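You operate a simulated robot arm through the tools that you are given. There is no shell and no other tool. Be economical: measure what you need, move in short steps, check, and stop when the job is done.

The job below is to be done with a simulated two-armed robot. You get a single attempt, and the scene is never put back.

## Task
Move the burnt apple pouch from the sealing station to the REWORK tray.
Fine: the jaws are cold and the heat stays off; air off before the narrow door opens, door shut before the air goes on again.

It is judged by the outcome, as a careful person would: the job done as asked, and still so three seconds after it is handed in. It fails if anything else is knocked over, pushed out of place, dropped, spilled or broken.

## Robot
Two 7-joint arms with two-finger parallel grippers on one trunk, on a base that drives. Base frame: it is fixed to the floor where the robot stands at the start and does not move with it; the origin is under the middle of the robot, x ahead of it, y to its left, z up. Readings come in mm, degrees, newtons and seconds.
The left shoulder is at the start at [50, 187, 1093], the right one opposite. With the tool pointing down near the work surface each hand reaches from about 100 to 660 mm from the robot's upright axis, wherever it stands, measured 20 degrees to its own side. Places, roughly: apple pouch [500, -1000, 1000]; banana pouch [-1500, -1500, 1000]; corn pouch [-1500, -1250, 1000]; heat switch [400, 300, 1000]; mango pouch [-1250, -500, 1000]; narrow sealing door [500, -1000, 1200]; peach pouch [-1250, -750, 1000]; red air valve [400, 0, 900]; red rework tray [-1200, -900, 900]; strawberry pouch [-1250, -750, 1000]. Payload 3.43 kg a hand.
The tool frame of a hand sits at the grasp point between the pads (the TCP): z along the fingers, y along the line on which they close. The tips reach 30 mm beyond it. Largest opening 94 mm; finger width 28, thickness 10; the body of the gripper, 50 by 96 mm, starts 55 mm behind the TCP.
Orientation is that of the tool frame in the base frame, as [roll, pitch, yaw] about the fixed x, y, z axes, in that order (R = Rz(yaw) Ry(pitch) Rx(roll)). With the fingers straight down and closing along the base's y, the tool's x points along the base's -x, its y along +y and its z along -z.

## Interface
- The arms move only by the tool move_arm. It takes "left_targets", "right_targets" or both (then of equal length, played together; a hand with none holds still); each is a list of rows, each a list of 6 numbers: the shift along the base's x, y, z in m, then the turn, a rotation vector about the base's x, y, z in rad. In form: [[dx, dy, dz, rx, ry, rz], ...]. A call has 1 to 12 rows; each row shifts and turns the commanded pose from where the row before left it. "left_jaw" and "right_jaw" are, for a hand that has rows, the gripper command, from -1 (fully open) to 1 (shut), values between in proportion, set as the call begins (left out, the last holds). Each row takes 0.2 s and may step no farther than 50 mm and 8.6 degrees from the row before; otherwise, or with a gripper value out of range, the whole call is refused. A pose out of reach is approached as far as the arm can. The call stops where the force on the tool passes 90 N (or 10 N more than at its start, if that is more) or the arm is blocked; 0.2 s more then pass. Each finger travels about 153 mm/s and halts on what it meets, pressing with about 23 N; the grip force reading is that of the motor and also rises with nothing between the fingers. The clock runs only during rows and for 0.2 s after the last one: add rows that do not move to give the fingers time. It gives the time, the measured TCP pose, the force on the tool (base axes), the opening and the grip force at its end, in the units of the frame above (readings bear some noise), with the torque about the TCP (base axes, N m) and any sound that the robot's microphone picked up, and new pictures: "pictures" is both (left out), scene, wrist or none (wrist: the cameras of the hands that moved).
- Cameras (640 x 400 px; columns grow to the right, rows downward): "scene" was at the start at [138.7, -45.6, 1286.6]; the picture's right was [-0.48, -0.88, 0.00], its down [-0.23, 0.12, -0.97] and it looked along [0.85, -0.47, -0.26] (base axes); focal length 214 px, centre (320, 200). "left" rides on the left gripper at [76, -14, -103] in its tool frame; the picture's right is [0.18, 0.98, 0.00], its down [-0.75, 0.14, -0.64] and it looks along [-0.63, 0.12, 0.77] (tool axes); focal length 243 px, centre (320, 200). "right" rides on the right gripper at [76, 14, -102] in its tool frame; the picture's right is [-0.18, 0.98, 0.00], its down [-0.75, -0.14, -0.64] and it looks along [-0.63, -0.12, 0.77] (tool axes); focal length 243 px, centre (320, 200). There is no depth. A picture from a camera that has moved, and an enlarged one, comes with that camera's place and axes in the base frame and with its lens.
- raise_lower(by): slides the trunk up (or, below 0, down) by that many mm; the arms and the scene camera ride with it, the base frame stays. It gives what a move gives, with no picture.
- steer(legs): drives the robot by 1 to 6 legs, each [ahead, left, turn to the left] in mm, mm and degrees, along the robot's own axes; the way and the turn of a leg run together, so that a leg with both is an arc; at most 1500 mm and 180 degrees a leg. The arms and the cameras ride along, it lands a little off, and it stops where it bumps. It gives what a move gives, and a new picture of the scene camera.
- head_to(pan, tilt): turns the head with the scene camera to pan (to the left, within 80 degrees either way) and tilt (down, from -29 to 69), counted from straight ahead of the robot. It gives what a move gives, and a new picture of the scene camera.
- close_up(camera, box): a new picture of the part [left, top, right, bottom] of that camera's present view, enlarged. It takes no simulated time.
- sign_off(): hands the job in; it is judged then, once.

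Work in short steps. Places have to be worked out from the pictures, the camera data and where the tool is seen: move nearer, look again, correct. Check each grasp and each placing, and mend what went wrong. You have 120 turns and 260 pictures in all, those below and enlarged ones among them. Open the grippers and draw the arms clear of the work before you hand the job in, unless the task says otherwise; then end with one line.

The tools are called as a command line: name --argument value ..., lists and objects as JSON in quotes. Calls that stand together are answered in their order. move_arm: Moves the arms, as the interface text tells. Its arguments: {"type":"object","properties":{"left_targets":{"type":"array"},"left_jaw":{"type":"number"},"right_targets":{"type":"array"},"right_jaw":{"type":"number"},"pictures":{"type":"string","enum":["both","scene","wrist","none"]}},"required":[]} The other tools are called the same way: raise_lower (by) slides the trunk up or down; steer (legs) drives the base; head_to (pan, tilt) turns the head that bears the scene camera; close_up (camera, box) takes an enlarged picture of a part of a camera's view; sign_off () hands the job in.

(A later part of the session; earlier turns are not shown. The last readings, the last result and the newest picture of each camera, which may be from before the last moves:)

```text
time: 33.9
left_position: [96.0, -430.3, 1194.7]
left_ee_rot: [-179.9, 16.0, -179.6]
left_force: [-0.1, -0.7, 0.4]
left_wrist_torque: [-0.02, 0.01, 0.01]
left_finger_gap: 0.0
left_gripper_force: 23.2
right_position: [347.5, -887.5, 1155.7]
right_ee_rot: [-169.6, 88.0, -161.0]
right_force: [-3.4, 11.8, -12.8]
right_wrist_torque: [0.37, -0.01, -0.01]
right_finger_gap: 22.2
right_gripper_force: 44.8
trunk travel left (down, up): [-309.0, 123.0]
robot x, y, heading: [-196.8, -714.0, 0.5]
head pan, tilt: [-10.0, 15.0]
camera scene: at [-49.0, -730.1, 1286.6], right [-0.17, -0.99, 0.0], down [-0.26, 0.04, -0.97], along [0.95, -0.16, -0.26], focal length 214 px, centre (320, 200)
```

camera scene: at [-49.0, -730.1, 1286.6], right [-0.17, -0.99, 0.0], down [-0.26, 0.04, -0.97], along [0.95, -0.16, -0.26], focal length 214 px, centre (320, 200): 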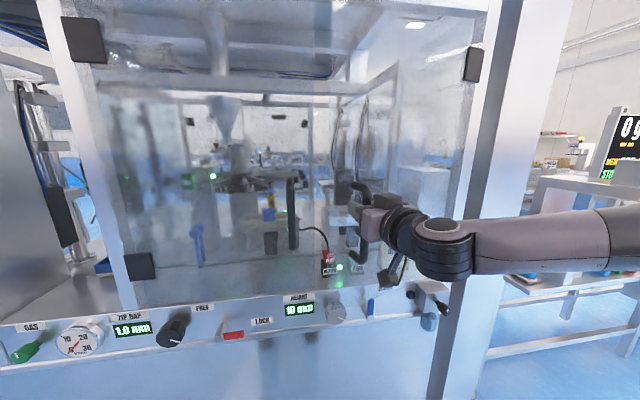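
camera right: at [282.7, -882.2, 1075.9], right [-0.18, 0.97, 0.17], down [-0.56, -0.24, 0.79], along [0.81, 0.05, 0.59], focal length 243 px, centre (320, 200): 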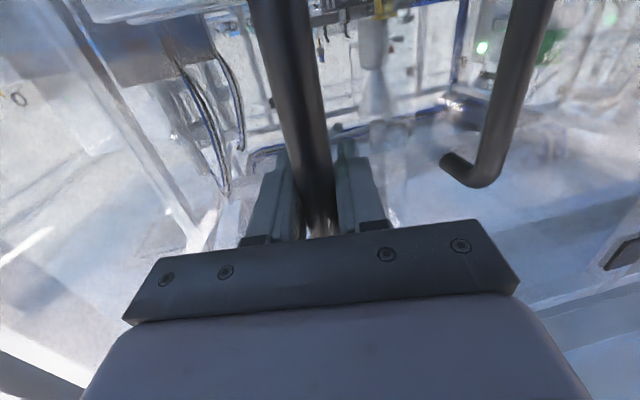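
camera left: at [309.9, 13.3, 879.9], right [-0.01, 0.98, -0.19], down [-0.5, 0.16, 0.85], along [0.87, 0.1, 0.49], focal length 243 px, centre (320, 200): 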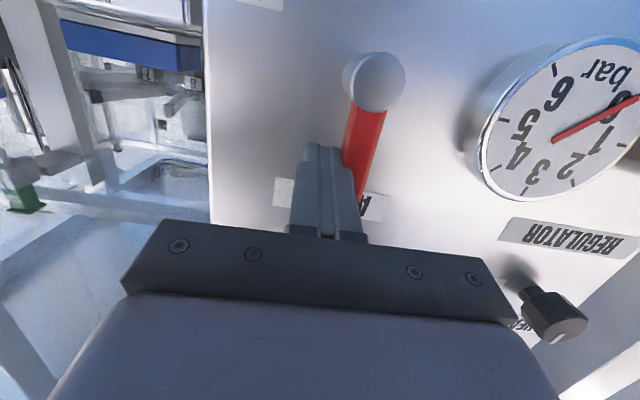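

Very smooth. I continue pulling along the arc with two more short legs.

steer --legs '[[-57, -28, 0]]'

```text
time: 34.9
left_position: [39.7, -458.3, 1196.2]
left_ee_rot: [-179.9, 16.1, -179.6]
left_force: [-1.0, -0.7, 1.2]
left_wrist_torque: [-0.02, 0.0, -0.02]
left_finger_gap: 0.0
left_gripper_force: 22.9
right_position: [292.3, -912.8, 1157.0]
right_ee_rot: [-169.3, 88.0, -160.5]
right_force: [-2.8, 7.4, -1.8]
right_wrist_torque: [0.38, -0.06, 0.14]
right_finger_gap: 22.0
right_gripper_force: 45.1
trunk travel left (down, up): [-309.0, 123.0]
robot x, y, heading: [-253.6, -746.1, 0.6]
head pan, tilt: [-10.0, 15.0]
camera scene: at [-105.2, -758.2, 1286.7], right [-0.17, -0.99, 0.0], down [-0.25, 0.04, -0.97], along [0.95, -0.16, -0.26], focal length 214 px, centre (320, 200)
```

scene: 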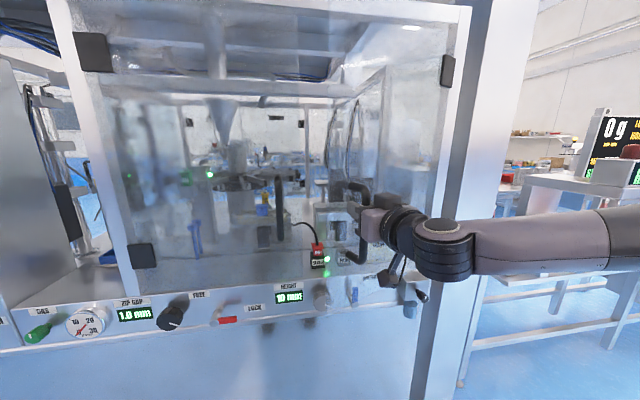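

Going well. Two more legs along the arc.

steer --legs '[[-50, -38, 0]]'

steer --legs '[[-40, -45, 0]]'

```text
time: 35.9
left_position: [-11.2, -496.8, 1196.4]
left_ee_rot: [-179.9, 16.1, -179.6]
left_force: [0.0, -0.7, -0.5]
left_wrist_torque: [-0.02, 0.0, -0.02]
left_finger_gap: 0.0
left_gripper_force: 22.7
right_position: [240.5, -950.5, 1156.3]
right_ee_rot: [-168.3, 88.0, -159.3]
right_force: [-6.2, 4.8, -1.2]
right_wrist_torque: [0.4, -0.44, 0.0]
right_finger_gap: 22.6
right_gripper_force: 45.0
trunk travel left (down, up): [-309.0, 123.0]
robot x, y, heading: [-307.2, -782.5, 0.7]
head pan, tilt: [-10.0, 15.0]
camera scene: at [-156.5, -796.5, 1286.7], right [-0.17, -0.99, 0.0], down [-0.25, 0.04, -0.97], along [0.95, -0.16, -0.26], focal length 214 px, centre (320, 200)
```

scene: 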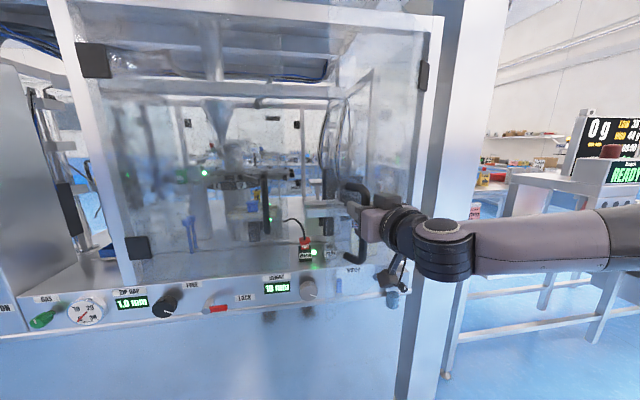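

```text
time: 37.0
left_position: [-52.0, -540.4, 1196.5]
left_ee_rot: [-179.8, 16.1, -179.5]
left_force: [-0.3, -0.7, -0.1]
left_wrist_torque: [0.02, 0.0, 0.01]
left_finger_gap: 0.1
left_gripper_force: 23.3
right_position: [199.8, -994.7, 1157.8]
right_ee_rot: [-165.9, 88.0, -156.6]
right_force: [-11.8, 8.8, -3.8]
right_wrist_torque: [0.51, -0.5, -0.17]
right_finger_gap: 22.5
right_gripper_force: 45.2
trunk travel left (down, up): [-309.0, 123.0]
robot x, y, heading: [-342.5, -826.6, 0.2]
head pan, tilt: [-10.0, 15.0]
camera scene: at [-196.5, -840.6, 1286.8], right [-0.17, -0.99, 0.0], down [-0.25, 0.04, -0.97], along [0.95, -0.16, -0.26], focal length 214 px, centre (320, 200)
```

scene: 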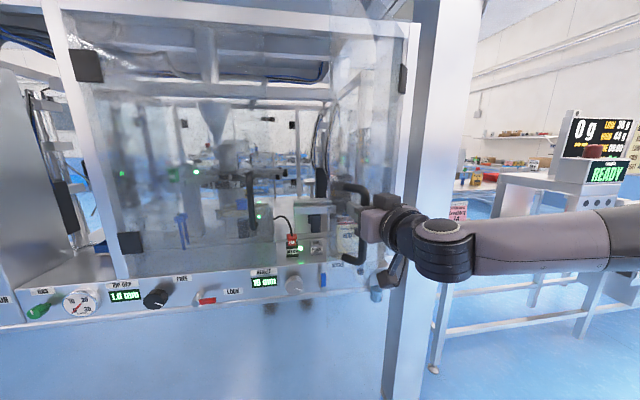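

The door is about 50° open. Two more legs to get it near 80°.

steer --legs '[[-34, -55, 0]]'

steer --legs '[[-22, -58, 0]]'

```text
time: 38.1
left_position: [-85.4, -595.9, 1196.1]
left_ee_rot: [-179.9, 16.1, -179.5]
left_force: [-0.3, 0.0, 0.6]
left_wrist_torque: [-0.02, 0.02, 0.01]
left_finger_gap: 0.2
left_gripper_force: 22.8
right_position: [165.1, -1047.2, 1155.7]
right_ee_rot: [-165.2, 88.0, -155.9]
right_force: [-8.6, 5.3, 0.9]
right_wrist_torque: [0.36, -0.4, 0.02]
right_finger_gap: 22.4
right_gripper_force: 45.2
trunk travel left (down, up): [-309.0, 123.0]
robot x, y, heading: [-378.1, -878.4, 0.2]
head pan, tilt: [-10.0, 15.0]
camera scene: at [-230.3, -895.1, 1286.8], right [-0.17, -0.99, 0.0], down [-0.25, 0.04, -0.97], along [0.95, -0.16, -0.26], focal length 214 px, centre (320, 200)
```

scene: 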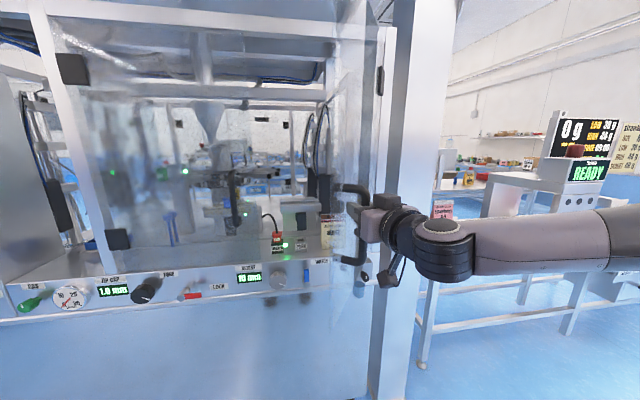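

```text
time: 39.3
left_position: [-106.7, -654.4, 1196.0]
left_ee_rot: [-179.9, 16.1, -179.5]
left_force: [0.1, 0.2, -0.4]
left_wrist_torque: [0.02, -0.04, 0.01]
left_finger_gap: 0.0
left_gripper_force: 22.8
right_position: [144.3, -1105.2, 1155.8]
right_ee_rot: [-164.1, 87.9, -154.7]
right_force: [-11.8, 2.8, -1.3]
right_wrist_torque: [0.43, -0.43, -0.01]
right_finger_gap: 22.4
right_gripper_force: 45.0
trunk travel left (down, up): [-309.0, 123.0]
robot x, y, heading: [-399.3, -935.6, 0.6]
head pan, tilt: [-10.0, 15.0]
camera scene: at [-252.3, -953.1, 1286.8], right [-0.17, -0.99, 0.0], down [-0.25, 0.04, -0.97], along [0.95, -0.16, -0.26], focal length 214 px, centre (320, 200)
```

scene: 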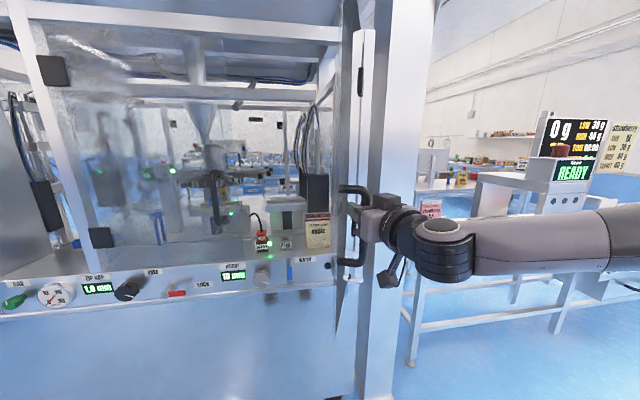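

The door is ~75° open. One more leg, then I release the handle.

steer --legs '[[-12, -62, 0]]'

move_arm --right_targets '[[0, 0, 0, 0, 0, 0], [0, 0, 0, 0, 0, 0], [0, 0, 0, 0, 0, 0]]' --right_jaw -1 --pictures "wrist"

```text
time: 40.5
left_position: [-117.9, -715.4, 1196.7]
left_ee_rot: [-179.9, 16.1, -179.6]
left_force: [0.7, -0.3, 0.7]
left_wrist_torque: [0.03, -0.02, 0.03]
left_finger_gap: 0.0
left_gripper_force: 22.9
right_position: [131.7, -1168.6, 1156.5]
right_ee_rot: [-163.7, 88.2, -154.5]
right_force: [-6.9, 0.2, 0.9]
right_wrist_torque: [0.34, -0.33, -0.13]
right_finger_gap: 22.1
right_gripper_force: 45.0
trunk travel left (down, up): [-309.0, 123.0]
robot x, y, heading: [-412.3, -998.3, 0.1]
head pan, tilt: [-10.0, 15.0]
camera scene: at [-263.4, -1015.2, 1286.8], right [-0.17, -0.99, 0.0], down [-0.25, 0.04, -0.97], along [0.95, -0.16, -0.26], focal length 214 px, centre (320, 200)
```

scene: 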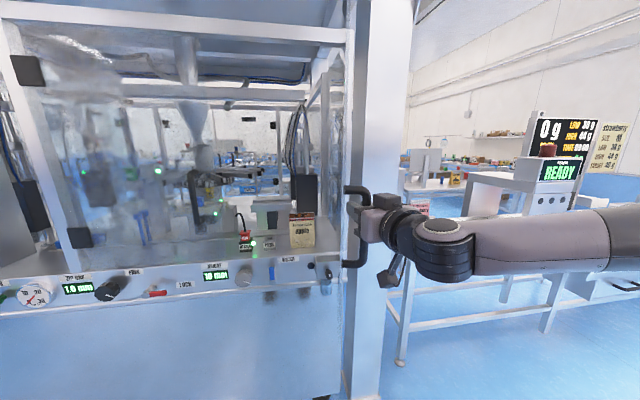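

```text
time: 41.3
left_position: [-117.6, -715.8, 1195.1]
left_ee_rot: [-179.9, 16.0, -179.6]
left_force: [0.1, -0.2, 0.1]
left_wrist_torque: [0.02, 0.02, 0.0]
left_finger_gap: 0.0
left_gripper_force: 23.1
right_position: [132.5, -1167.8, 1155.3]
right_ee_rot: [-163.9, 88.0, -154.7]
right_force: [0.0, 0.6, -0.5]
right_wrist_torque: [0.0, 0.01, -0.03]
right_finger_gap: 93.9
right_gripper_force: 0.0
trunk travel left (down, up): [-309.0, 123.0]
robot x, y, heading: [-411.4, -1001.9, 0.3]
head pan, tilt: [-10.0, 15.0]
camera right: at [27.1, -1172.9, 1083.6], right [-0.15, 0.97, 0.17], down [-0.59, -0.23, 0.78], along [0.8, 0.02, 0.61], focal length 243 px, centre (320, 200)
```

right: 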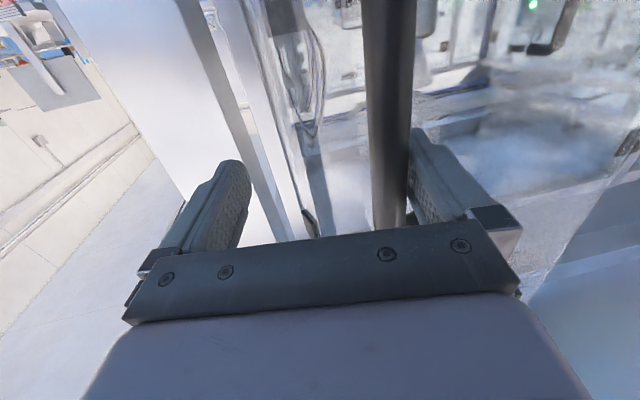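

The handle is released and the door stays open. I withdraw the right hand straight back.

move_arm --right_targets '[[-0.02, 0.008, 0, 0, 0, 0], [-0.03, 0, 0, 0, 0, 0], [-0.04, 0, 0, 0, 0, 0], [-0.04, 0, 0, 0, 0, 0]]'

close_up --camera "scene" --box '[200, 160, 440, 310]'

```text
time: 42.3
left_position: [-116.5, -715.1, 1196.1]
left_ee_rot: [-179.9, 16.0, -179.6]
left_force: [-0.6, 0.2, -0.3]
left_wrist_torque: [-0.03, -0.02, -0.02]
left_finger_gap: 0.0
left_gripper_force: 23.7
right_position: [22.6, -1153.3, 1162.1]
right_ee_rot: [-164.5, 87.9, -155.3]
right_force: [-0.1, -0.6, -0.1]
right_wrist_torque: [0.0, -0.03, -0.01]
right_finger_gap: 94.0
right_gripper_force: 0.1
right hand out of reach, approached as far as the arm can: row 4
trunk travel left (down, up): [-309.0, 123.0]
robot x, y, heading: [-412.7, -999.5, 0.5]
head pan, tilt: [-10.0, 15.0]
camera scene: at [-262.0, -1014.6, 1286.5], right [-0.17, -0.99, 0.0], down [-0.26, 0.04, -0.97], along [0.95, -0.16, -0.26], focal length 214 px, centre (320, 200)
camera right: at [-83.3, -1157.1, 1090.2], right [-0.15, 0.97, 0.17], down [-0.59, -0.23, 0.78], along [0.8, 0.01, 0.6], focal length 243 px, centre (320, 200)
```

scene: 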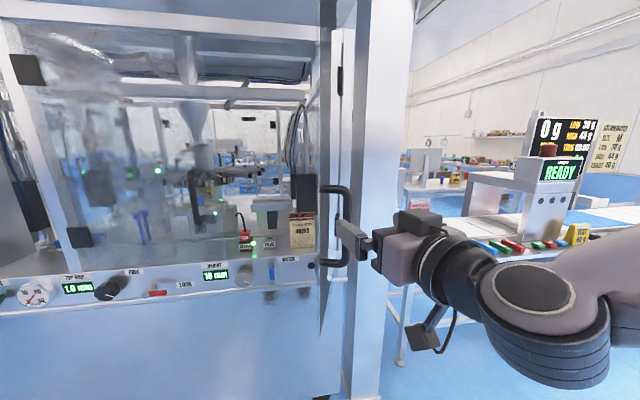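
right: 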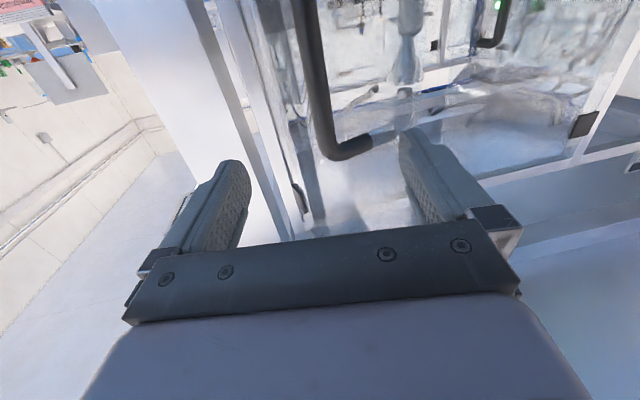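

```text
2.67 times, centred on (320, 235) of scene
camera zoom: at [-262.0, -1014.6, 1286.5], right [-0.17, -0.99, 0.0], down [-0.26, 0.04, -0.97], along [0.95, -0.16, -0.26], focal length 572 px, centre (320, 107)
```

zoom: 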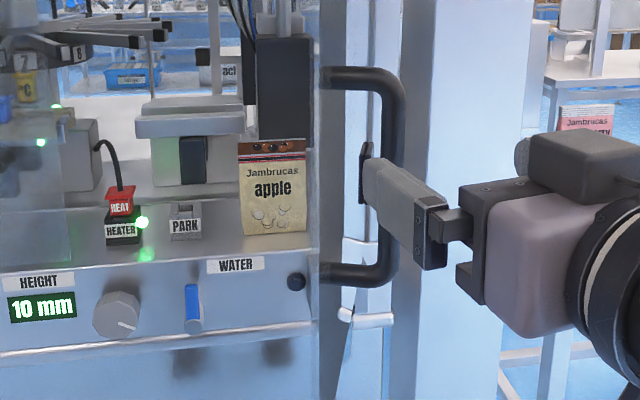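

The door stands near 85° open. I back away from the door edge and strafe left so the right arm faces the opening, then look at the pouch closely.

steer --legs '[[-80, 0, 0], [0, 160, 0]]'

close_up --camera "scene" --box '[260, 130, 460, 300]'

```text
time: 45.0
left_position: [-198.8, -555.4, 1196.3]
left_ee_rot: [-179.8, 16.1, -179.7]
left_force: [0.9, 1.0, 0.2]
left_wrist_torque: [0.0, 0.02, -0.01]
left_finger_gap: 0.0
left_gripper_force: 23.5
right_position: [-58.0, -992.1, 1162.0]
right_ee_rot: [-164.2, 87.9, -155.1]
right_force: [0.5, -0.7, 0.0]
right_wrist_torque: [0.01, -0.01, 0.01]
right_finger_gap: 94.3
right_gripper_force: 0.1
trunk travel left (down, up): [-309.0, 123.0]
robot x, y, heading: [-491.9, -837.0, 0.3]
head pan, tilt: [-10.0, 15.0]
camera scene: at [-343.6, -854.6, 1286.6], right [-0.17, -0.99, 0.0], down [-0.26, 0.04, -0.97], along [0.95, -0.16, -0.26], focal length 214 px, centre (320, 200)
```

scene: 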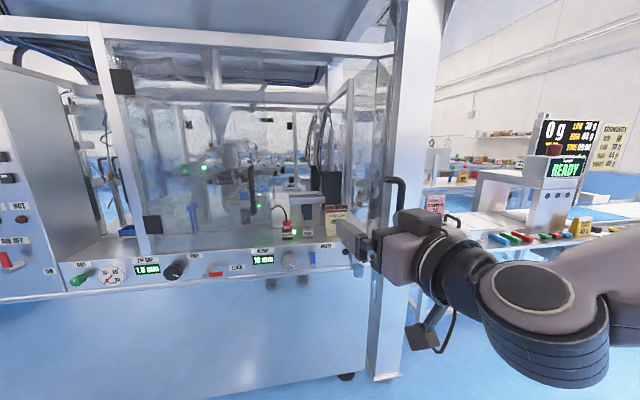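

```text
2.35 times, centred on (360, 215) of scene
camera zoom: at [-343.6, -854.6, 1286.6], right [-0.17, -0.99, 0.0], down [-0.26, 0.04, -0.97], along [0.95, -0.16, -0.26], focal length 505 px, centre (226, 165)
```

zoom: 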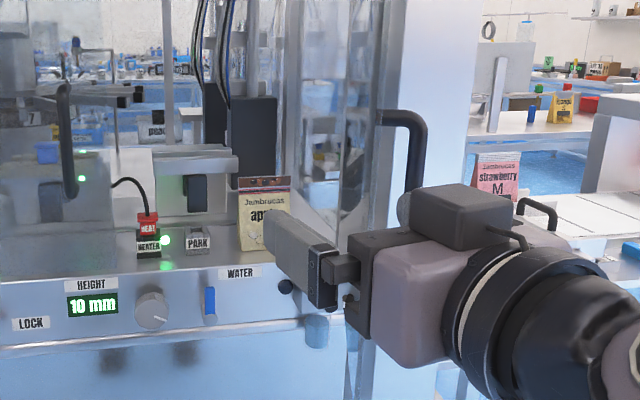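

I reorient the right hand to point down (raising it), clear of everything in open space in front of the machine.

move_arm --right_targets '[[0, 0, 0.01, 0, 0.145, -0.015], [0, 0, 0.01, 0, 0.145, -0.015], [0, 0, 0.01, 0, 0.145, -0.015], [0, 0, 0.01, 0, 0.145, -0.015], [0, 0, 0.01, 0, 0.145, -0.015], [0, 0, 0.01, 0, 0.145, -0.015], [0, 0, 0.01, 0, 0.145, -0.015], [0, 0, 0.01, 0, 0.145, -0.015], [0, 0, 0.01, 0, 0.145, -0.015], [0, 0, 0.01, 0, 0.145, -0.015], [0, 0, 0, 0, 0.08, -0.015]]' --pictures "none"

move_arm --right_targets '[[0, 0, 0, 0, 0, -0.145], [0, 0, 0, 0, 0, -0.145], [0, 0, 0, 0, 0, -0.145], [0, 0, 0, 0, 0, -0.145], [0, 0, 0, 0, 0, -0.145], [0, 0, 0, 0, 0, -0.145], [0, 0, 0, 0, 0, -0.145], [0, 0, 0, 0, 0, -0.145], [0, 0, 0, 0, 0, -0.145], [0, 0, 0, 0, 0, -0.145], [0, 0, 0, 0, 0, -0.12]]'

```text
time: 47.4
left_position: [-197.1, -555.6, 1195.4]
left_ee_rot: [-180.0, 16.0, -179.5]
left_force: [0.0, 0.1, -0.3]
left_wrist_torque: [0.0, 0.0, -0.02]
left_finger_gap: 0.0
left_gripper_force: 23.0
right_position: [-85.7, -1050.1, 1242.1]
right_ee_rot: [176.5, 0.5, 174.6]
right_force: [0.3, 0.0, -0.3]
right_wrist_torque: [-0.02, 0.01, -0.02]
right_finger_gap: 94.0
right_gripper_force: 0.1
right hand out of reach, approached as far as the arm can: row 8, 9, 10, 11
trunk travel left (down, up): [-309.0, 123.0]
robot x, y, heading: [-487.3, -842.4, 0.3]
head pan, tilt: [-10.0, 15.0]
```

```text
time: 49.8
left_position: [-198.5, -556.0, 1196.1]
left_ee_rot: [-179.8, 15.9, -179.7]
left_force: [-0.3, -0.9, -0.2]
left_wrist_torque: [0.02, -0.01, 0.0]
left_finger_gap: 0.0
left_gripper_force: 23.1
right_position: [-88.2, -1052.0, 1240.5]
right_ee_rot: [176.5, 0.3, 84.5]
right_force: [0.2, -0.2, 0.3]
right_wrist_torque: [0.03, -0.01, -0.01]
right_finger_gap: 93.8
right_gripper_force: 0.0
right hand out of reach, approached as far as the arm can: row 11
trunk travel left (down, up): [-309.0, 123.0]
robot x, y, heading: [-494.2, -841.1, 0.2]
head pan, tilt: [-10.0, 15.0]
camera scene: at [-343.6, -854.8, 1286.6], right [-0.17, -0.99, 0.0], down [-0.26, 0.04, -0.97], along [0.95, -0.16, -0.26], focal length 214 px, centre (320, 200)
camera right: at [-73.4, -977.4, 1343.4], right [0.96, -0.28, 0.06], down [-0.25, -0.73, 0.64], along [-0.13, -0.63, -0.77], focal length 243 px, centre (320, 200)
```

scene: 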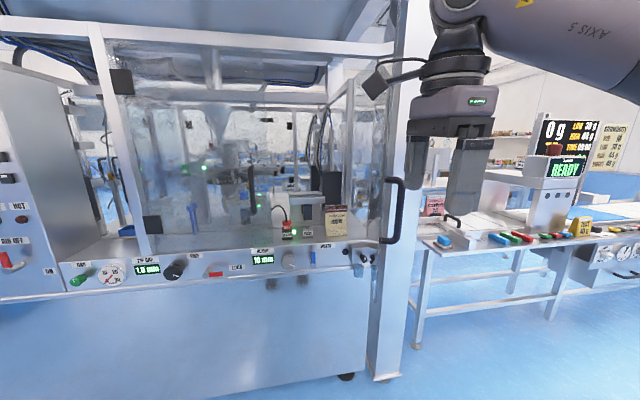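
right: 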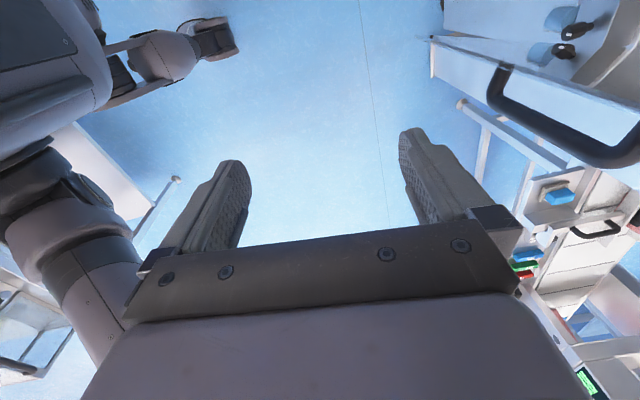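

Right hand now points down, closing along x. Pouch triangulates to base [530, -1078, 875], top z≈1020, ~100 mm wide. To keep the elbow off the door edge, I'll swing in from the left: strafe left, drive ahead, then come right inside the door's swing.

steer --legs '[[0, 200, 0], [410, 0, 0]]'

head_to --pan -50 --tilt 15

```text
time: 53.9
left_position: [116.4, -352.8, 1196.0]
left_ee_rot: [-179.7, 16.2, -179.8]
left_force: [-0.6, -0.2, 0.0]
left_wrist_torque: [-0.05, -0.03, 0.0]
left_finger_gap: 0.2
left_gripper_force: 22.6
right_position: [222.2, -851.5, 1245.0]
right_ee_rot: [175.9, 0.2, 84.0]
right_force: [-1.7, -0.8, 0.9]
right_wrist_torque: [0.06, -0.12, 0.02]
right_finger_gap: 94.0
right_gripper_force: 0.1
trunk travel left (down, up): [-309.0, 123.0]
robot x, y, heading: [-175.9, -639.0, 0.1]
head pan, tilt: [-10.0, 15.0]
stopped in leg 2: the robot was blocked; the commanded pose is now the measured one
camera scene: at [-31.7, -649.8, 1287.4], right [-0.17, -0.98, 0.0], down [-0.25, 0.04, -0.97], along [0.95, -0.17, -0.25], focal length 214 px, centre (320, 200)
```

scene: 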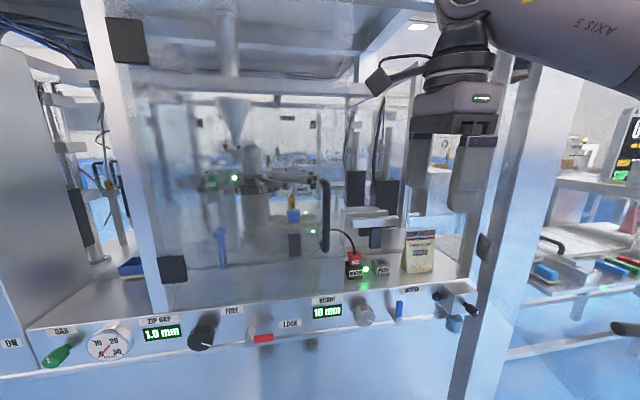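

```text
time: 55.0
left_position: [119.9, -352.3, 1194.9]
left_ee_rot: [-179.9, 16.0, -179.8]
left_force: [-0.9, -0.7, -0.7]
left_wrist_torque: [0.01, -0.03, -0.02]
left_finger_gap: 0.0
left_gripper_force: 22.6
right_position: [228.8, -852.6, 1242.2]
right_ee_rot: [176.3, 0.2, 84.0]
right_force: [-0.2, 0.2, 0.2]
right_wrist_torque: [-0.02, 0.0, 0.0]
right_finger_gap: 94.1
right_gripper_force: 0.0
trunk travel left (down, up): [-309.0, 123.0]
robot x, y, heading: [-177.1, -632.1, 0.3]
head pan, tilt: [-50.0, 15.0]
camera scene: at [-58.8, -706.9, 1286.6], right [-0.76, -0.65, 0.0], down [-0.17, 0.2, -0.97], along [0.62, -0.74, -0.26], focal length 214 px, centre (320, 200)
```

scene: 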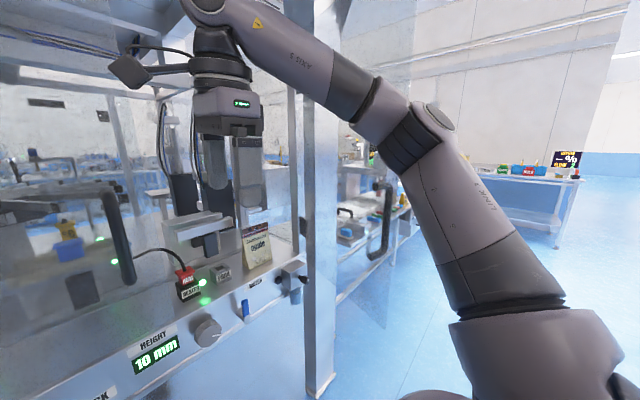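

The drive was blocked – the right elbow met the open door's edge. I back off, go further left, close the right jaws, and then drive in inside the door's arc.

move_arm --right_targets '[[0, 0, 0.02, 0, 0, 0], [0, 0, 0.02, 0, 0, 0], [0, 0, 0, 0, 0, 0]]' --right_jaw 0.6 --pictures "none"

steer --legs '[[-60, 0, 0], [0, 140, 0], [180, 0, 0]]'

```text
time: 55.8
left_position: [119.9, -353.5, 1194.9]
left_ee_rot: [-179.9, 15.8, -179.8]
left_force: [0.2, 0.3, -0.4]
left_wrist_torque: [0.0, 0.01, 0.02]
left_finger_gap: 0.1
left_gripper_force: 23.4
right_position: [214.9, -865.6, 1265.3]
right_ee_rot: [176.1, 0.0, 84.0]
right_force: [-0.6, 0.0, -0.2]
right_wrist_torque: [-0.01, 0.01, -0.03]
right_finger_gap: 18.9
right_gripper_force: 0.1
right hand out of reach, approached as far as the arm can: row 1, 2
trunk travel left (down, up): [-309.0, 123.0]
robot x, y, heading: [-174.1, -634.2, 0.1]
head pan, tilt: [-50.0, 15.0]
```

```text
time: 59.3
left_position: [232.5, -212.0, 1195.6]
left_ee_rot: [-179.8, 15.9, -179.5]
left_force: [-0.7, 0.4, 0.8]
left_wrist_torque: [0.01, 0.0, 0.01]
left_finger_gap: 0.1
left_gripper_force: 23.0
right_position: [329.3, -724.0, 1263.9]
right_ee_rot: [176.2, 0.0, 84.2]
right_force: [-0.8, -0.4, 0.1]
right_wrist_torque: [0.01, 0.03, -0.02]
right_finger_gap: 18.9
right_gripper_force: 0.1
trunk travel left (down, up): [-309.0, 123.0]
robot x, y, heading: [-60.5, -494.4, 0.3]
head pan, tilt: [-50.0, 15.0]
camera scene: at [55.5, -566.7, 1286.5], right [-0.76, -0.65, 0.0], down [-0.17, 0.2, -0.97], along [0.62, -0.74, -0.26], focal length 214 px, centre (320, 200)
```

scene: 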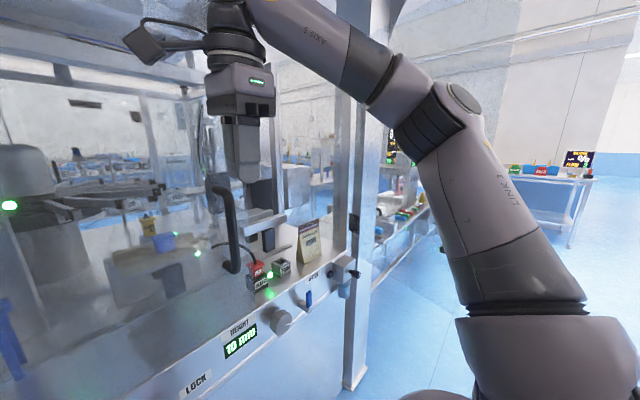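

Inside the door's arc now. I strafe right slowly, letting the arm nudge the door from inside if it meets it.

steer --legs '[[0, -150, 0]]'

```text
time: 61.2
left_position: [232.7, -363.5, 1195.9]
left_ee_rot: [-179.9, 15.9, -179.6]
left_force: [0.3, 0.4, -0.8]
left_wrist_torque: [0.03, -0.01, 0.03]
left_finger_gap: 0.0
left_gripper_force: 23.0
right_position: [330.2, -874.9, 1265.5]
right_ee_rot: [176.1, -0.2, 84.2]
right_force: [-1.0, -0.6, -0.1]
right_wrist_torque: [0.0, -0.02, 0.0]
right_finger_gap: 18.9
right_gripper_force: 0.0
trunk travel left (down, up): [-309.0, 123.0]
robot x, y, heading: [-63.2, -644.0, 0.4]
head pan, tilt: [-50.0, 15.0]
camera scene: at [55.7, -718.3, 1286.6], right [-0.76, -0.65, 0.0], down [-0.17, 0.2, -0.97], along [0.63, -0.74, -0.26], focal length 214 px, centre (320, 200)
```

scene: 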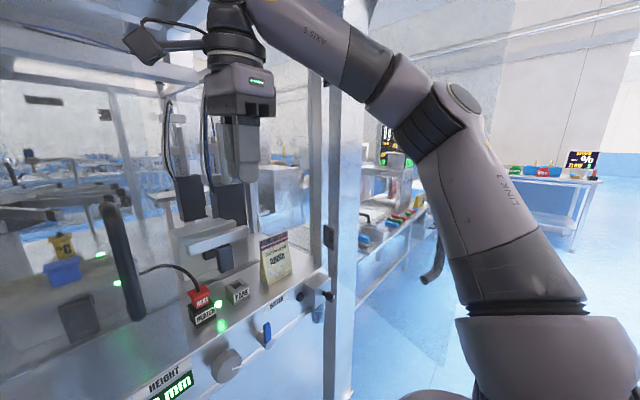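

No contact yet. I continue right.

steer --legs '[[0, -110, 0]]'

```text
time: 62.9
left_position: [232.7, -471.8, 1195.2]
left_ee_rot: [-179.8, 15.9, -179.6]
left_force: [-0.3, -0.3, -0.1]
left_wrist_torque: [0.02, -0.03, -0.02]
left_finger_gap: 0.0
left_gripper_force: 23.1
right_position: [331.2, -983.5, 1265.5]
right_ee_rot: [176.1, 0.0, 84.2]
right_force: [0.1, -1.2, 0.3]
right_wrist_torque: [-0.01, 0.01, -0.02]
right_finger_gap: 18.9
right_gripper_force: 0.0
trunk travel left (down, up): [-309.0, 123.0]
robot x, y, heading: [-62.2, -752.9, 0.3]
head pan, tilt: [-50.0, 15.0]
camera scene: at [56.3, -826.2, 1286.6], right [-0.76, -0.65, 0.0], down [-0.17, 0.2, -0.97], along [0.63, -0.74, -0.26], focal length 214 px, centre (320, 200)
```

scene: 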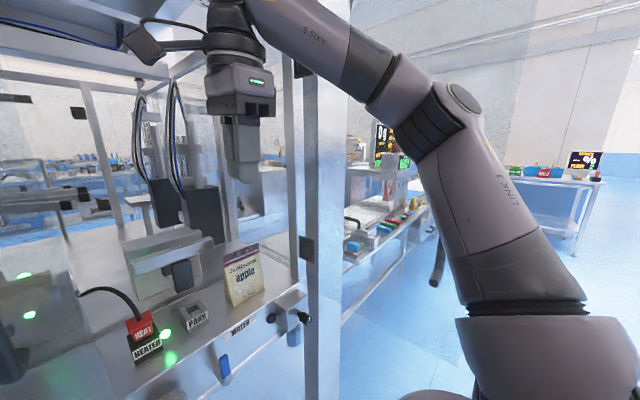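

Good. I inch forward-right, then look closely at the pouch and what's behind it.

steer --legs '[[40, -30, 0]]'

close_up --camera "scene" --box '[100, 180, 320, 340]'

close_up --camera "right" --box '[0, 0, 640, 400]'

```text
time: 63.8
left_position: [274.3, -501.0, 1195.7]
left_ee_rot: [-179.9, 15.9, -179.6]
left_force: [0.7, -0.3, -0.2]
left_wrist_torque: [0.02, -0.01, 0.0]
left_finger_gap: 0.1
left_gripper_force: 22.6
right_position: [370.5, -1013.1, 1264.1]
right_ee_rot: [176.1, 0.0, 84.4]
right_force: [0.6, 0.8, 0.0]
right_wrist_torque: [0.01, 0.05, 0.02]
right_finger_gap: 18.9
right_gripper_force: 0.2
trunk travel left (down, up): [-309.0, 123.0]
robot x, y, heading: [-23.2, -786.9, 0.5]
head pan, tilt: [-50.0, 15.0]
camera scene: at [96.9, -855.8, 1286.5], right [-0.76, -0.65, 0.0], down [-0.17, 0.2, -0.97], along [0.63, -0.74, -0.26], focal length 214 px, centre (320, 200)
```

scene: 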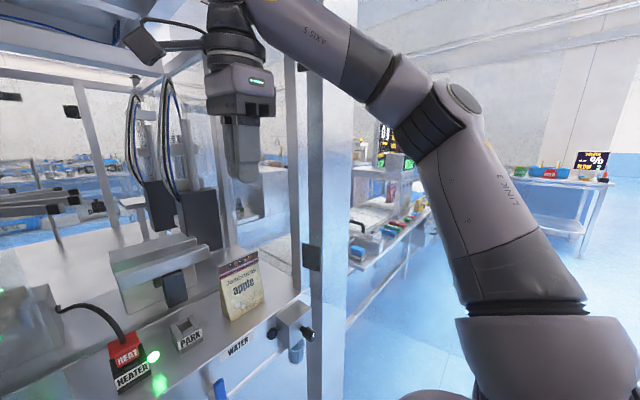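

```text
2.50 times, centred on (210, 260) of scene
camera zoom: at [96.9, -855.8, 1286.5], right [-0.76, -0.65, 0.0], down [-0.17, 0.2, -0.97], along [0.63, -0.74, -0.26], focal length 536 px, centre (595, 50)
```

zoom: 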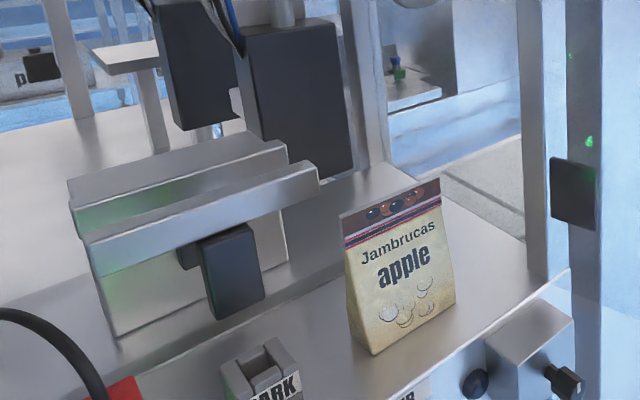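

```text
1.00 times, centred on (320, 200) of right (not enlarged: the box is as wide or as high as the picture)
camera zoom: at [386.2, -939.0, 1368.4], right [0.96, -0.28, 0.07], down [-0.26, -0.73, 0.63], along [-0.13, -0.62, -0.77], focal length 243 px, centre (320, 200)
```

zoom: 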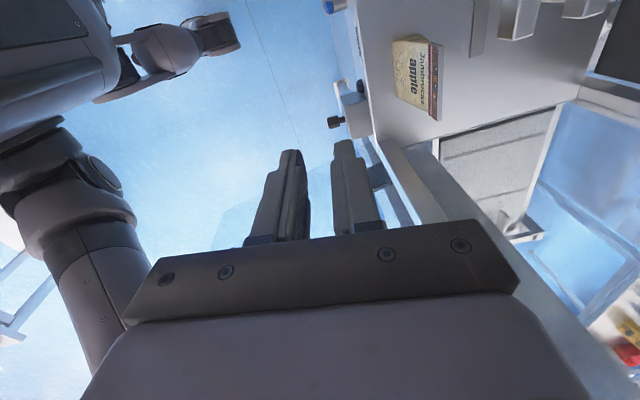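

The pouch stands free; its top seal runs from about [531,-1026] to [545,-1135], centre [538,-1080, ~1015]. I move above it with a slight turn and the jaws half open.

move_arm --right_targets '[[0.042, -0.017, 0, 0, 0, 0.05], [0.042, -0.017, 0, 0, 0, 0.05], [0.042, -0.017, 0, 0, 0, 0.05], [0.041, -0.016, 0, 0, 0, 0.05], [0, 0, -0.04, 0, 0, 0], [0, 0, -0.04, 0, 0, 0], [0, 0, -0.03, 0, 0, 0], [0, 0, 0, 0, 0, 0]]' --right_jaw -0.4

close_up --camera "scene" --box '[100, 120, 320, 330]'

```text
time: 65.6
left_position: [273.4, -498.4, 1194.1]
left_ee_rot: [-179.8, 16.0, -179.3]
left_force: [-0.7, -0.5, 0.5]
left_wrist_torque: [-0.04, -0.02, 0.0]
left_finger_gap: 0.0
left_gripper_force: 23.3
right_position: [485.7, -1099.9, 1103.0]
right_ee_rot: [176.1, 0.1, 95.8]
right_force: [-1.0, 0.4, 0.0]
right_wrist_torque: [0.0, 0.02, -0.01]
right_finger_gap: 65.9
right_gripper_force: 0.0
right hand out of reach, approached as far as the arm can: row 1, 2, 3, 4
trunk travel left (down, up): [-309.0, 123.0]
robot x, y, heading: [-19.7, -784.4, 0.4]
head pan, tilt: [-50.0, 15.0]
camera scene: at [96.8, -853.3, 1286.6], right [-0.76, -0.65, 0.0], down [-0.17, 0.2, -0.97], along [0.63, -0.74, -0.26], focal length 214 px, centre (320, 200)
camera right: at [484.7, -1023.9, 1205.7], right [0.99, -0.08, 0.07], down [-0.11, -0.77, 0.63], along [0.0, -0.64, -0.77], focal length 243 px, centre (320, 200)
```

scene: 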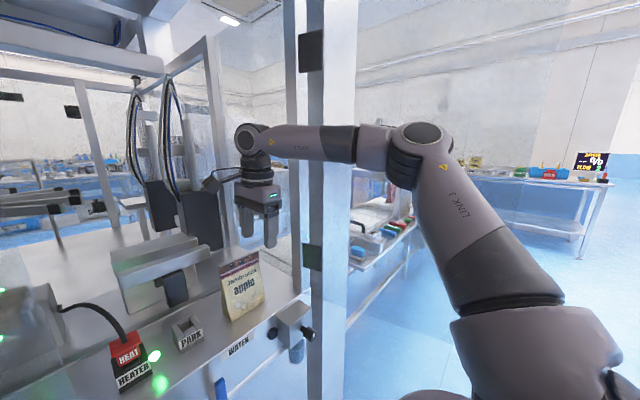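
right: 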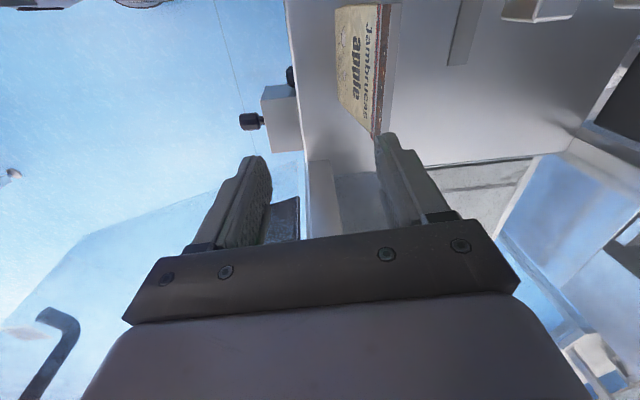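

```text
1.90 times, centred on (210, 225) of scene
camera zoom: at [96.8, -853.3, 1286.6], right [-0.76, -0.65, 0.0], down [-0.17, 0.2, -0.97], along [0.63, -0.74, -0.26], focal length 408 px, centre (530, 152)
```

zoom: 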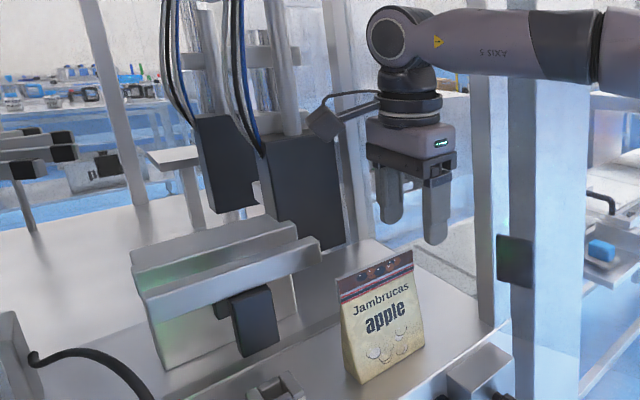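

I'm off by (+52, +24) from the seal centre [538, -1075]. I correct, staying above the pouch.

move_arm --right_targets '[[0.026, 0.012, 0, 0, 0, -0.04], [0.026, 0.012, 0, 0, 0, -0.04], [0, 0, 0, 0, 0, 0]]'

close_up --camera "scene" --box '[150, 150, 320, 330]'

```text
time: 66.4
left_position: [272.7, -499.8, 1195.4]
left_ee_rot: [-179.9, 16.0, -179.6]
left_force: [0.2, 0.8, 0.7]
left_wrist_torque: [-0.01, 0.01, 0.04]
left_finger_gap: 0.0
left_gripper_force: 23.1
right_position: [535.2, -1077.2, 1102.8]
right_ee_rot: [176.0, 0.0, 91.0]
right_force: [0.4, -0.5, 0.1]
right_wrist_torque: [-0.04, 0.03, 0.02]
right_finger_gap: 66.1
right_gripper_force: 0.0
trunk travel left (down, up): [-309.0, 123.0]
robot x, y, heading: [-20.9, -779.4, 0.4]
head pan, tilt: [-50.0, 15.0]
camera scene: at [95.6, -854.8, 1286.7], right [-0.76, -0.65, 0.0], down [-0.17, 0.2, -0.97], along [0.63, -0.74, -0.26], focal length 214 px, centre (320, 200)
camera right: at [540.8, -1002.9, 1206.9], right [0.98, -0.17, 0.07], down [-0.17, -0.76, 0.63], along [-0.05, -0.63, -0.77], focal length 243 px, centre (320, 200)
```

scene: 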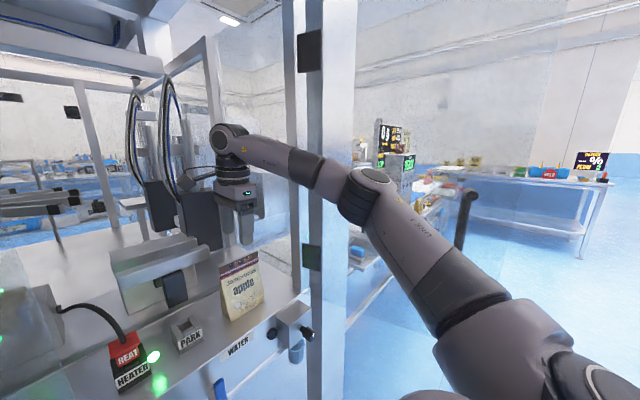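
right: 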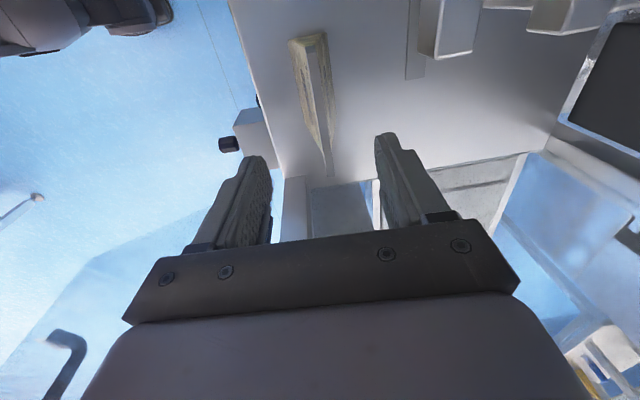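

```text
2.22 times, centred on (235, 240) of scene
camera zoom: at [95.6, -854.8, 1286.7], right [-0.76, -0.65, 0.0], down [-0.17, 0.2, -0.97], along [0.63, -0.74, -0.26], focal length 477 px, centre (509, 111)
```

zoom: 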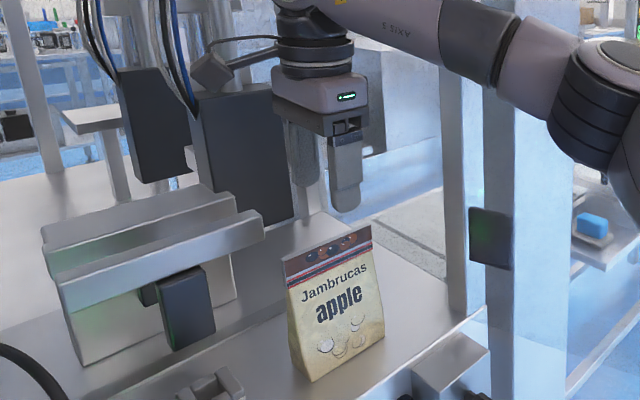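

The seal passes between the fingers, slightly toward +x. I shift 5 mm and descend to z≈998.

move_arm --right_targets '[[0.005, 0.002, -0.03, 0, 0, 0], [0, 0, -0.03, 0, 0, 0], [0, 0, -0.025, 0, 0, 0], [0, 0, -0.02, 0, 0, 0], [0, 0, 0, 0, 0, 0]]'

close_up --camera "scene" --box '[150, 150, 320, 330]'

```text
time: 67.6
left_position: [273.2, -498.8, 1194.6]
left_ee_rot: [-179.8, 15.9, -179.6]
left_force: [0.3, -0.1, 1.0]
left_wrist_torque: [-0.03, -0.01, -0.01]
left_finger_gap: 0.0
left_gripper_force: 22.4
right_position: [542.2, -1077.7, 998.6]
right_ee_rot: [176.1, 0.0, 91.3]
right_force: [-0.2, 0.1, 0.3]
right_wrist_torque: [-0.01, -0.03, 0.02]
right_finger_gap: 65.7
right_gripper_force: 0.1
trunk travel left (down, up): [-309.0, 123.0]
robot x, y, heading: [-20.8, -783.5, 0.7]
head pan, tilt: [-50.0, 15.0]
camera scene: at [96.3, -855.3, 1286.6], right [-0.76, -0.65, 0.0], down [-0.17, 0.2, -0.97], along [0.63, -0.74, -0.26], focal length 214 px, centre (320, 200)
camera right: at [546.8, -1003.0, 1102.5], right [0.98, -0.16, 0.07], down [-0.17, -0.76, 0.63], along [-0.05, -0.63, -0.77], focal length 243 px, centre (320, 200)
```

scene: 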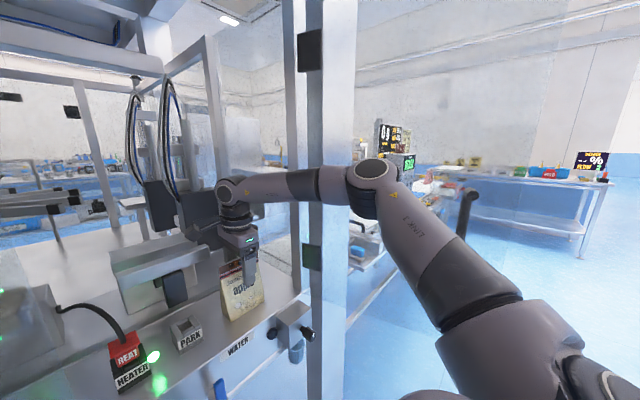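
right: 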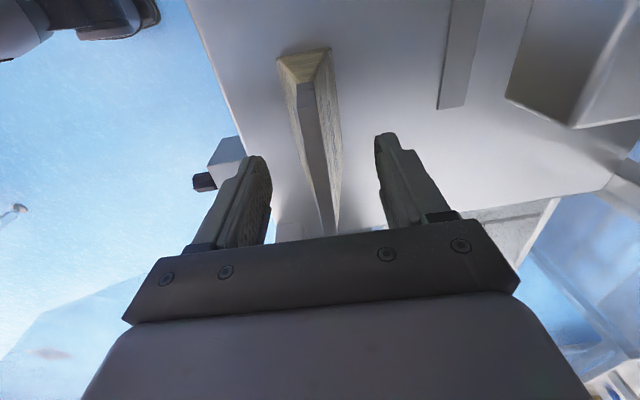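

```text
2.22 times, centred on (235, 240) of scene
camera zoom: at [96.3, -855.3, 1286.6], right [-0.76, -0.65, 0.0], down [-0.17, 0.2, -0.97], along [0.63, -0.74, -0.26], focal length 477 px, centre (509, 111)
```

zoom: 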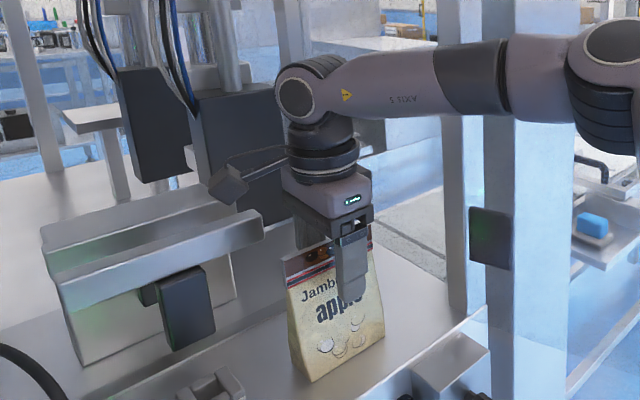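

The pouch is between the fingers, centred. I close the jaws.

move_arm --right_targets '[[0, 0, 0, 0, 0, 0], [0, 0, 0, 0, 0, 0], [0, 0, 0, 0, 0, 0]]' --right_jaw 1 --pictures "wrist"

```text
time: 68.4
left_position: [272.2, -500.4, 1195.8]
left_ee_rot: [-179.9, 15.9, -179.5]
left_force: [-0.5, 0.5, 0.2]
left_wrist_torque: [-0.02, 0.01, 0.01]
left_finger_gap: 0.0
left_gripper_force: 23.5
right_position: [541.9, -1076.8, 999.3]
right_ee_rot: [176.1, 0.0, 91.3]
right_force: [0.0, 0.8, 1.8]
right_wrist_torque: [0.05, 0.1, -0.02]
right_finger_gap: 12.2
right_gripper_force: 23.0
trunk travel left (down, up): [-309.0, 123.0]
robot x, y, heading: [-19.2, -782.0, 0.5]
head pan, tilt: [-50.0, 15.0]
camera right: at [546.7, -1002.8, 1103.1], right [0.98, -0.16, 0.07], down [-0.17, -0.76, 0.63], along [-0.05, -0.63, -0.77], focal length 243 px, centre (320, 200)
```

right: 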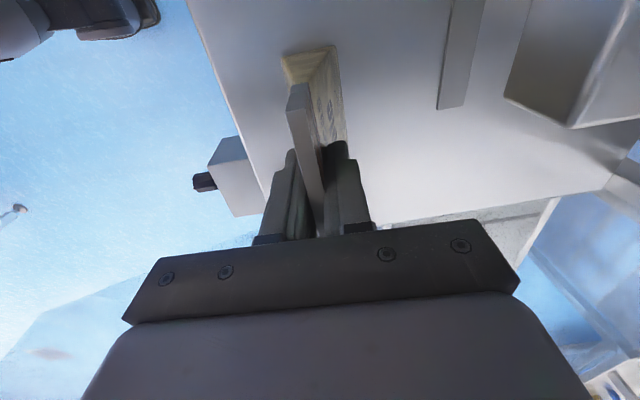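

Gripped with a 12 mm gap. I lift slowly and check.

move_arm --right_targets '[[0, 0, 0.015, 0, 0, 0], [0, 0, 0.02, 0, 0, 0], [0, 0, 0.025, 0, 0, 0], [0, 0, 0.025, 0, 0, 0], [0, 0, 0, 0, 0, 0]]'

```text
time: 69.6
left_position: [273.3, -500.3, 1194.6]
left_ee_rot: [-179.9, 16.0, -179.5]
left_force: [0.7, 0.6, 0.4]
left_wrist_torque: [0.01, -0.01, 0.0]
left_finger_gap: 0.0
left_gripper_force: 23.2
right_position: [542.3, -1079.9, 1082.5]
right_ee_rot: [176.1, 0.0, 91.1]
right_force: [-1.2, -0.3, -1.1]
right_wrist_torque: [0.01, -0.03, 0.03]
right_finger_gap: 12.1
right_gripper_force: 22.6
trunk travel left (down, up): [-309.0, 123.0]
robot x, y, heading: [-21.3, -784.5, 0.3]
head pan, tilt: [-50.0, 15.0]
camera scene: at [96.3, -855.3, 1286.6], right [-0.76, -0.65, 0.0], down [-0.17, 0.2, -0.97], along [0.63, -0.74, -0.26], focal length 214 px, centre (320, 200)
camera right: at [547.8, -1003.3, 1187.6], right [0.98, -0.17, 0.07], down [-0.17, -0.76, 0.63], along [-0.05, -0.63, -0.77], focal length 243 px, centre (320, 200)
```

scene: 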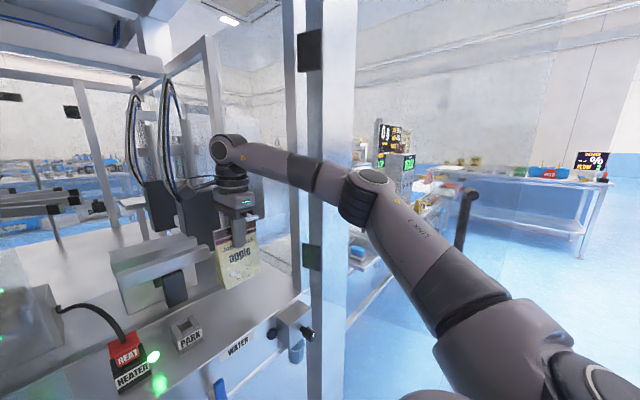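
right: 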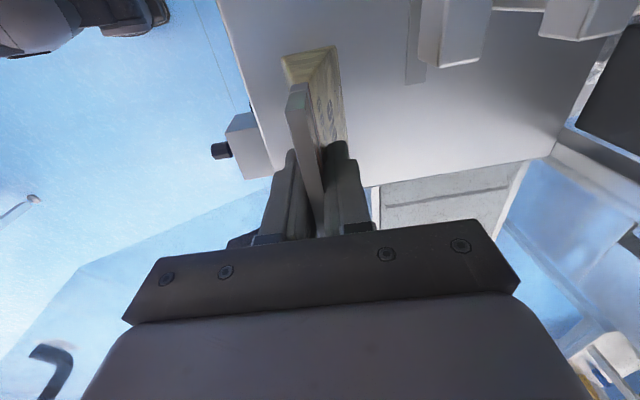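

The pouch is held. I drive straight back out of the opening.

steer --legs '[[-120, 0, 0], [-120, 0, 0]]'

```text
time: 71.7
left_position: [27.5, -500.3, 1196.8]
left_ee_rot: [-179.9, 15.8, -179.3]
left_force: [-0.8, 0.1, -0.6]
left_wrist_torque: [0.0, 0.0, 0.0]
left_finger_gap: 0.0
left_gripper_force: 22.9
right_position: [298.2, -1077.5, 1083.9]
right_ee_rot: [176.0, 0.1, 91.4]
right_force: [-0.4, 0.4, -0.4]
right_wrist_torque: [0.0, -0.03, 0.01]
right_finger_gap: 11.9
right_gripper_force: 22.8
trunk travel left (down, up): [-309.0, 123.0]
robot x, y, heading: [-265.7, -784.0, 0.7]
head pan, tilt: [-50.0, 15.0]
camera scene: at [-148.5, -856.9, 1286.7], right [-0.76, -0.65, 0.0], down [-0.17, 0.2, -0.97], along [0.63, -0.73, -0.26], focal length 214 px, centre (320, 200)
```

scene: 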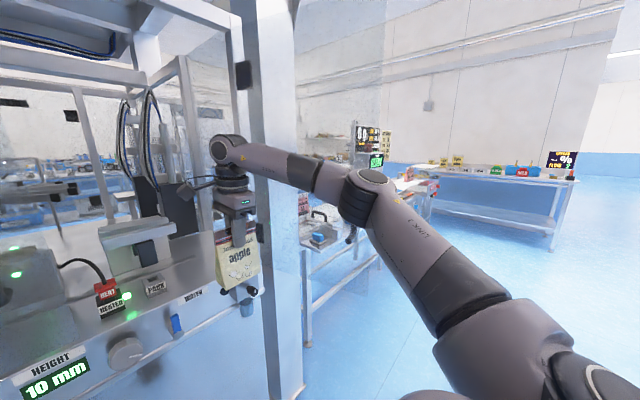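

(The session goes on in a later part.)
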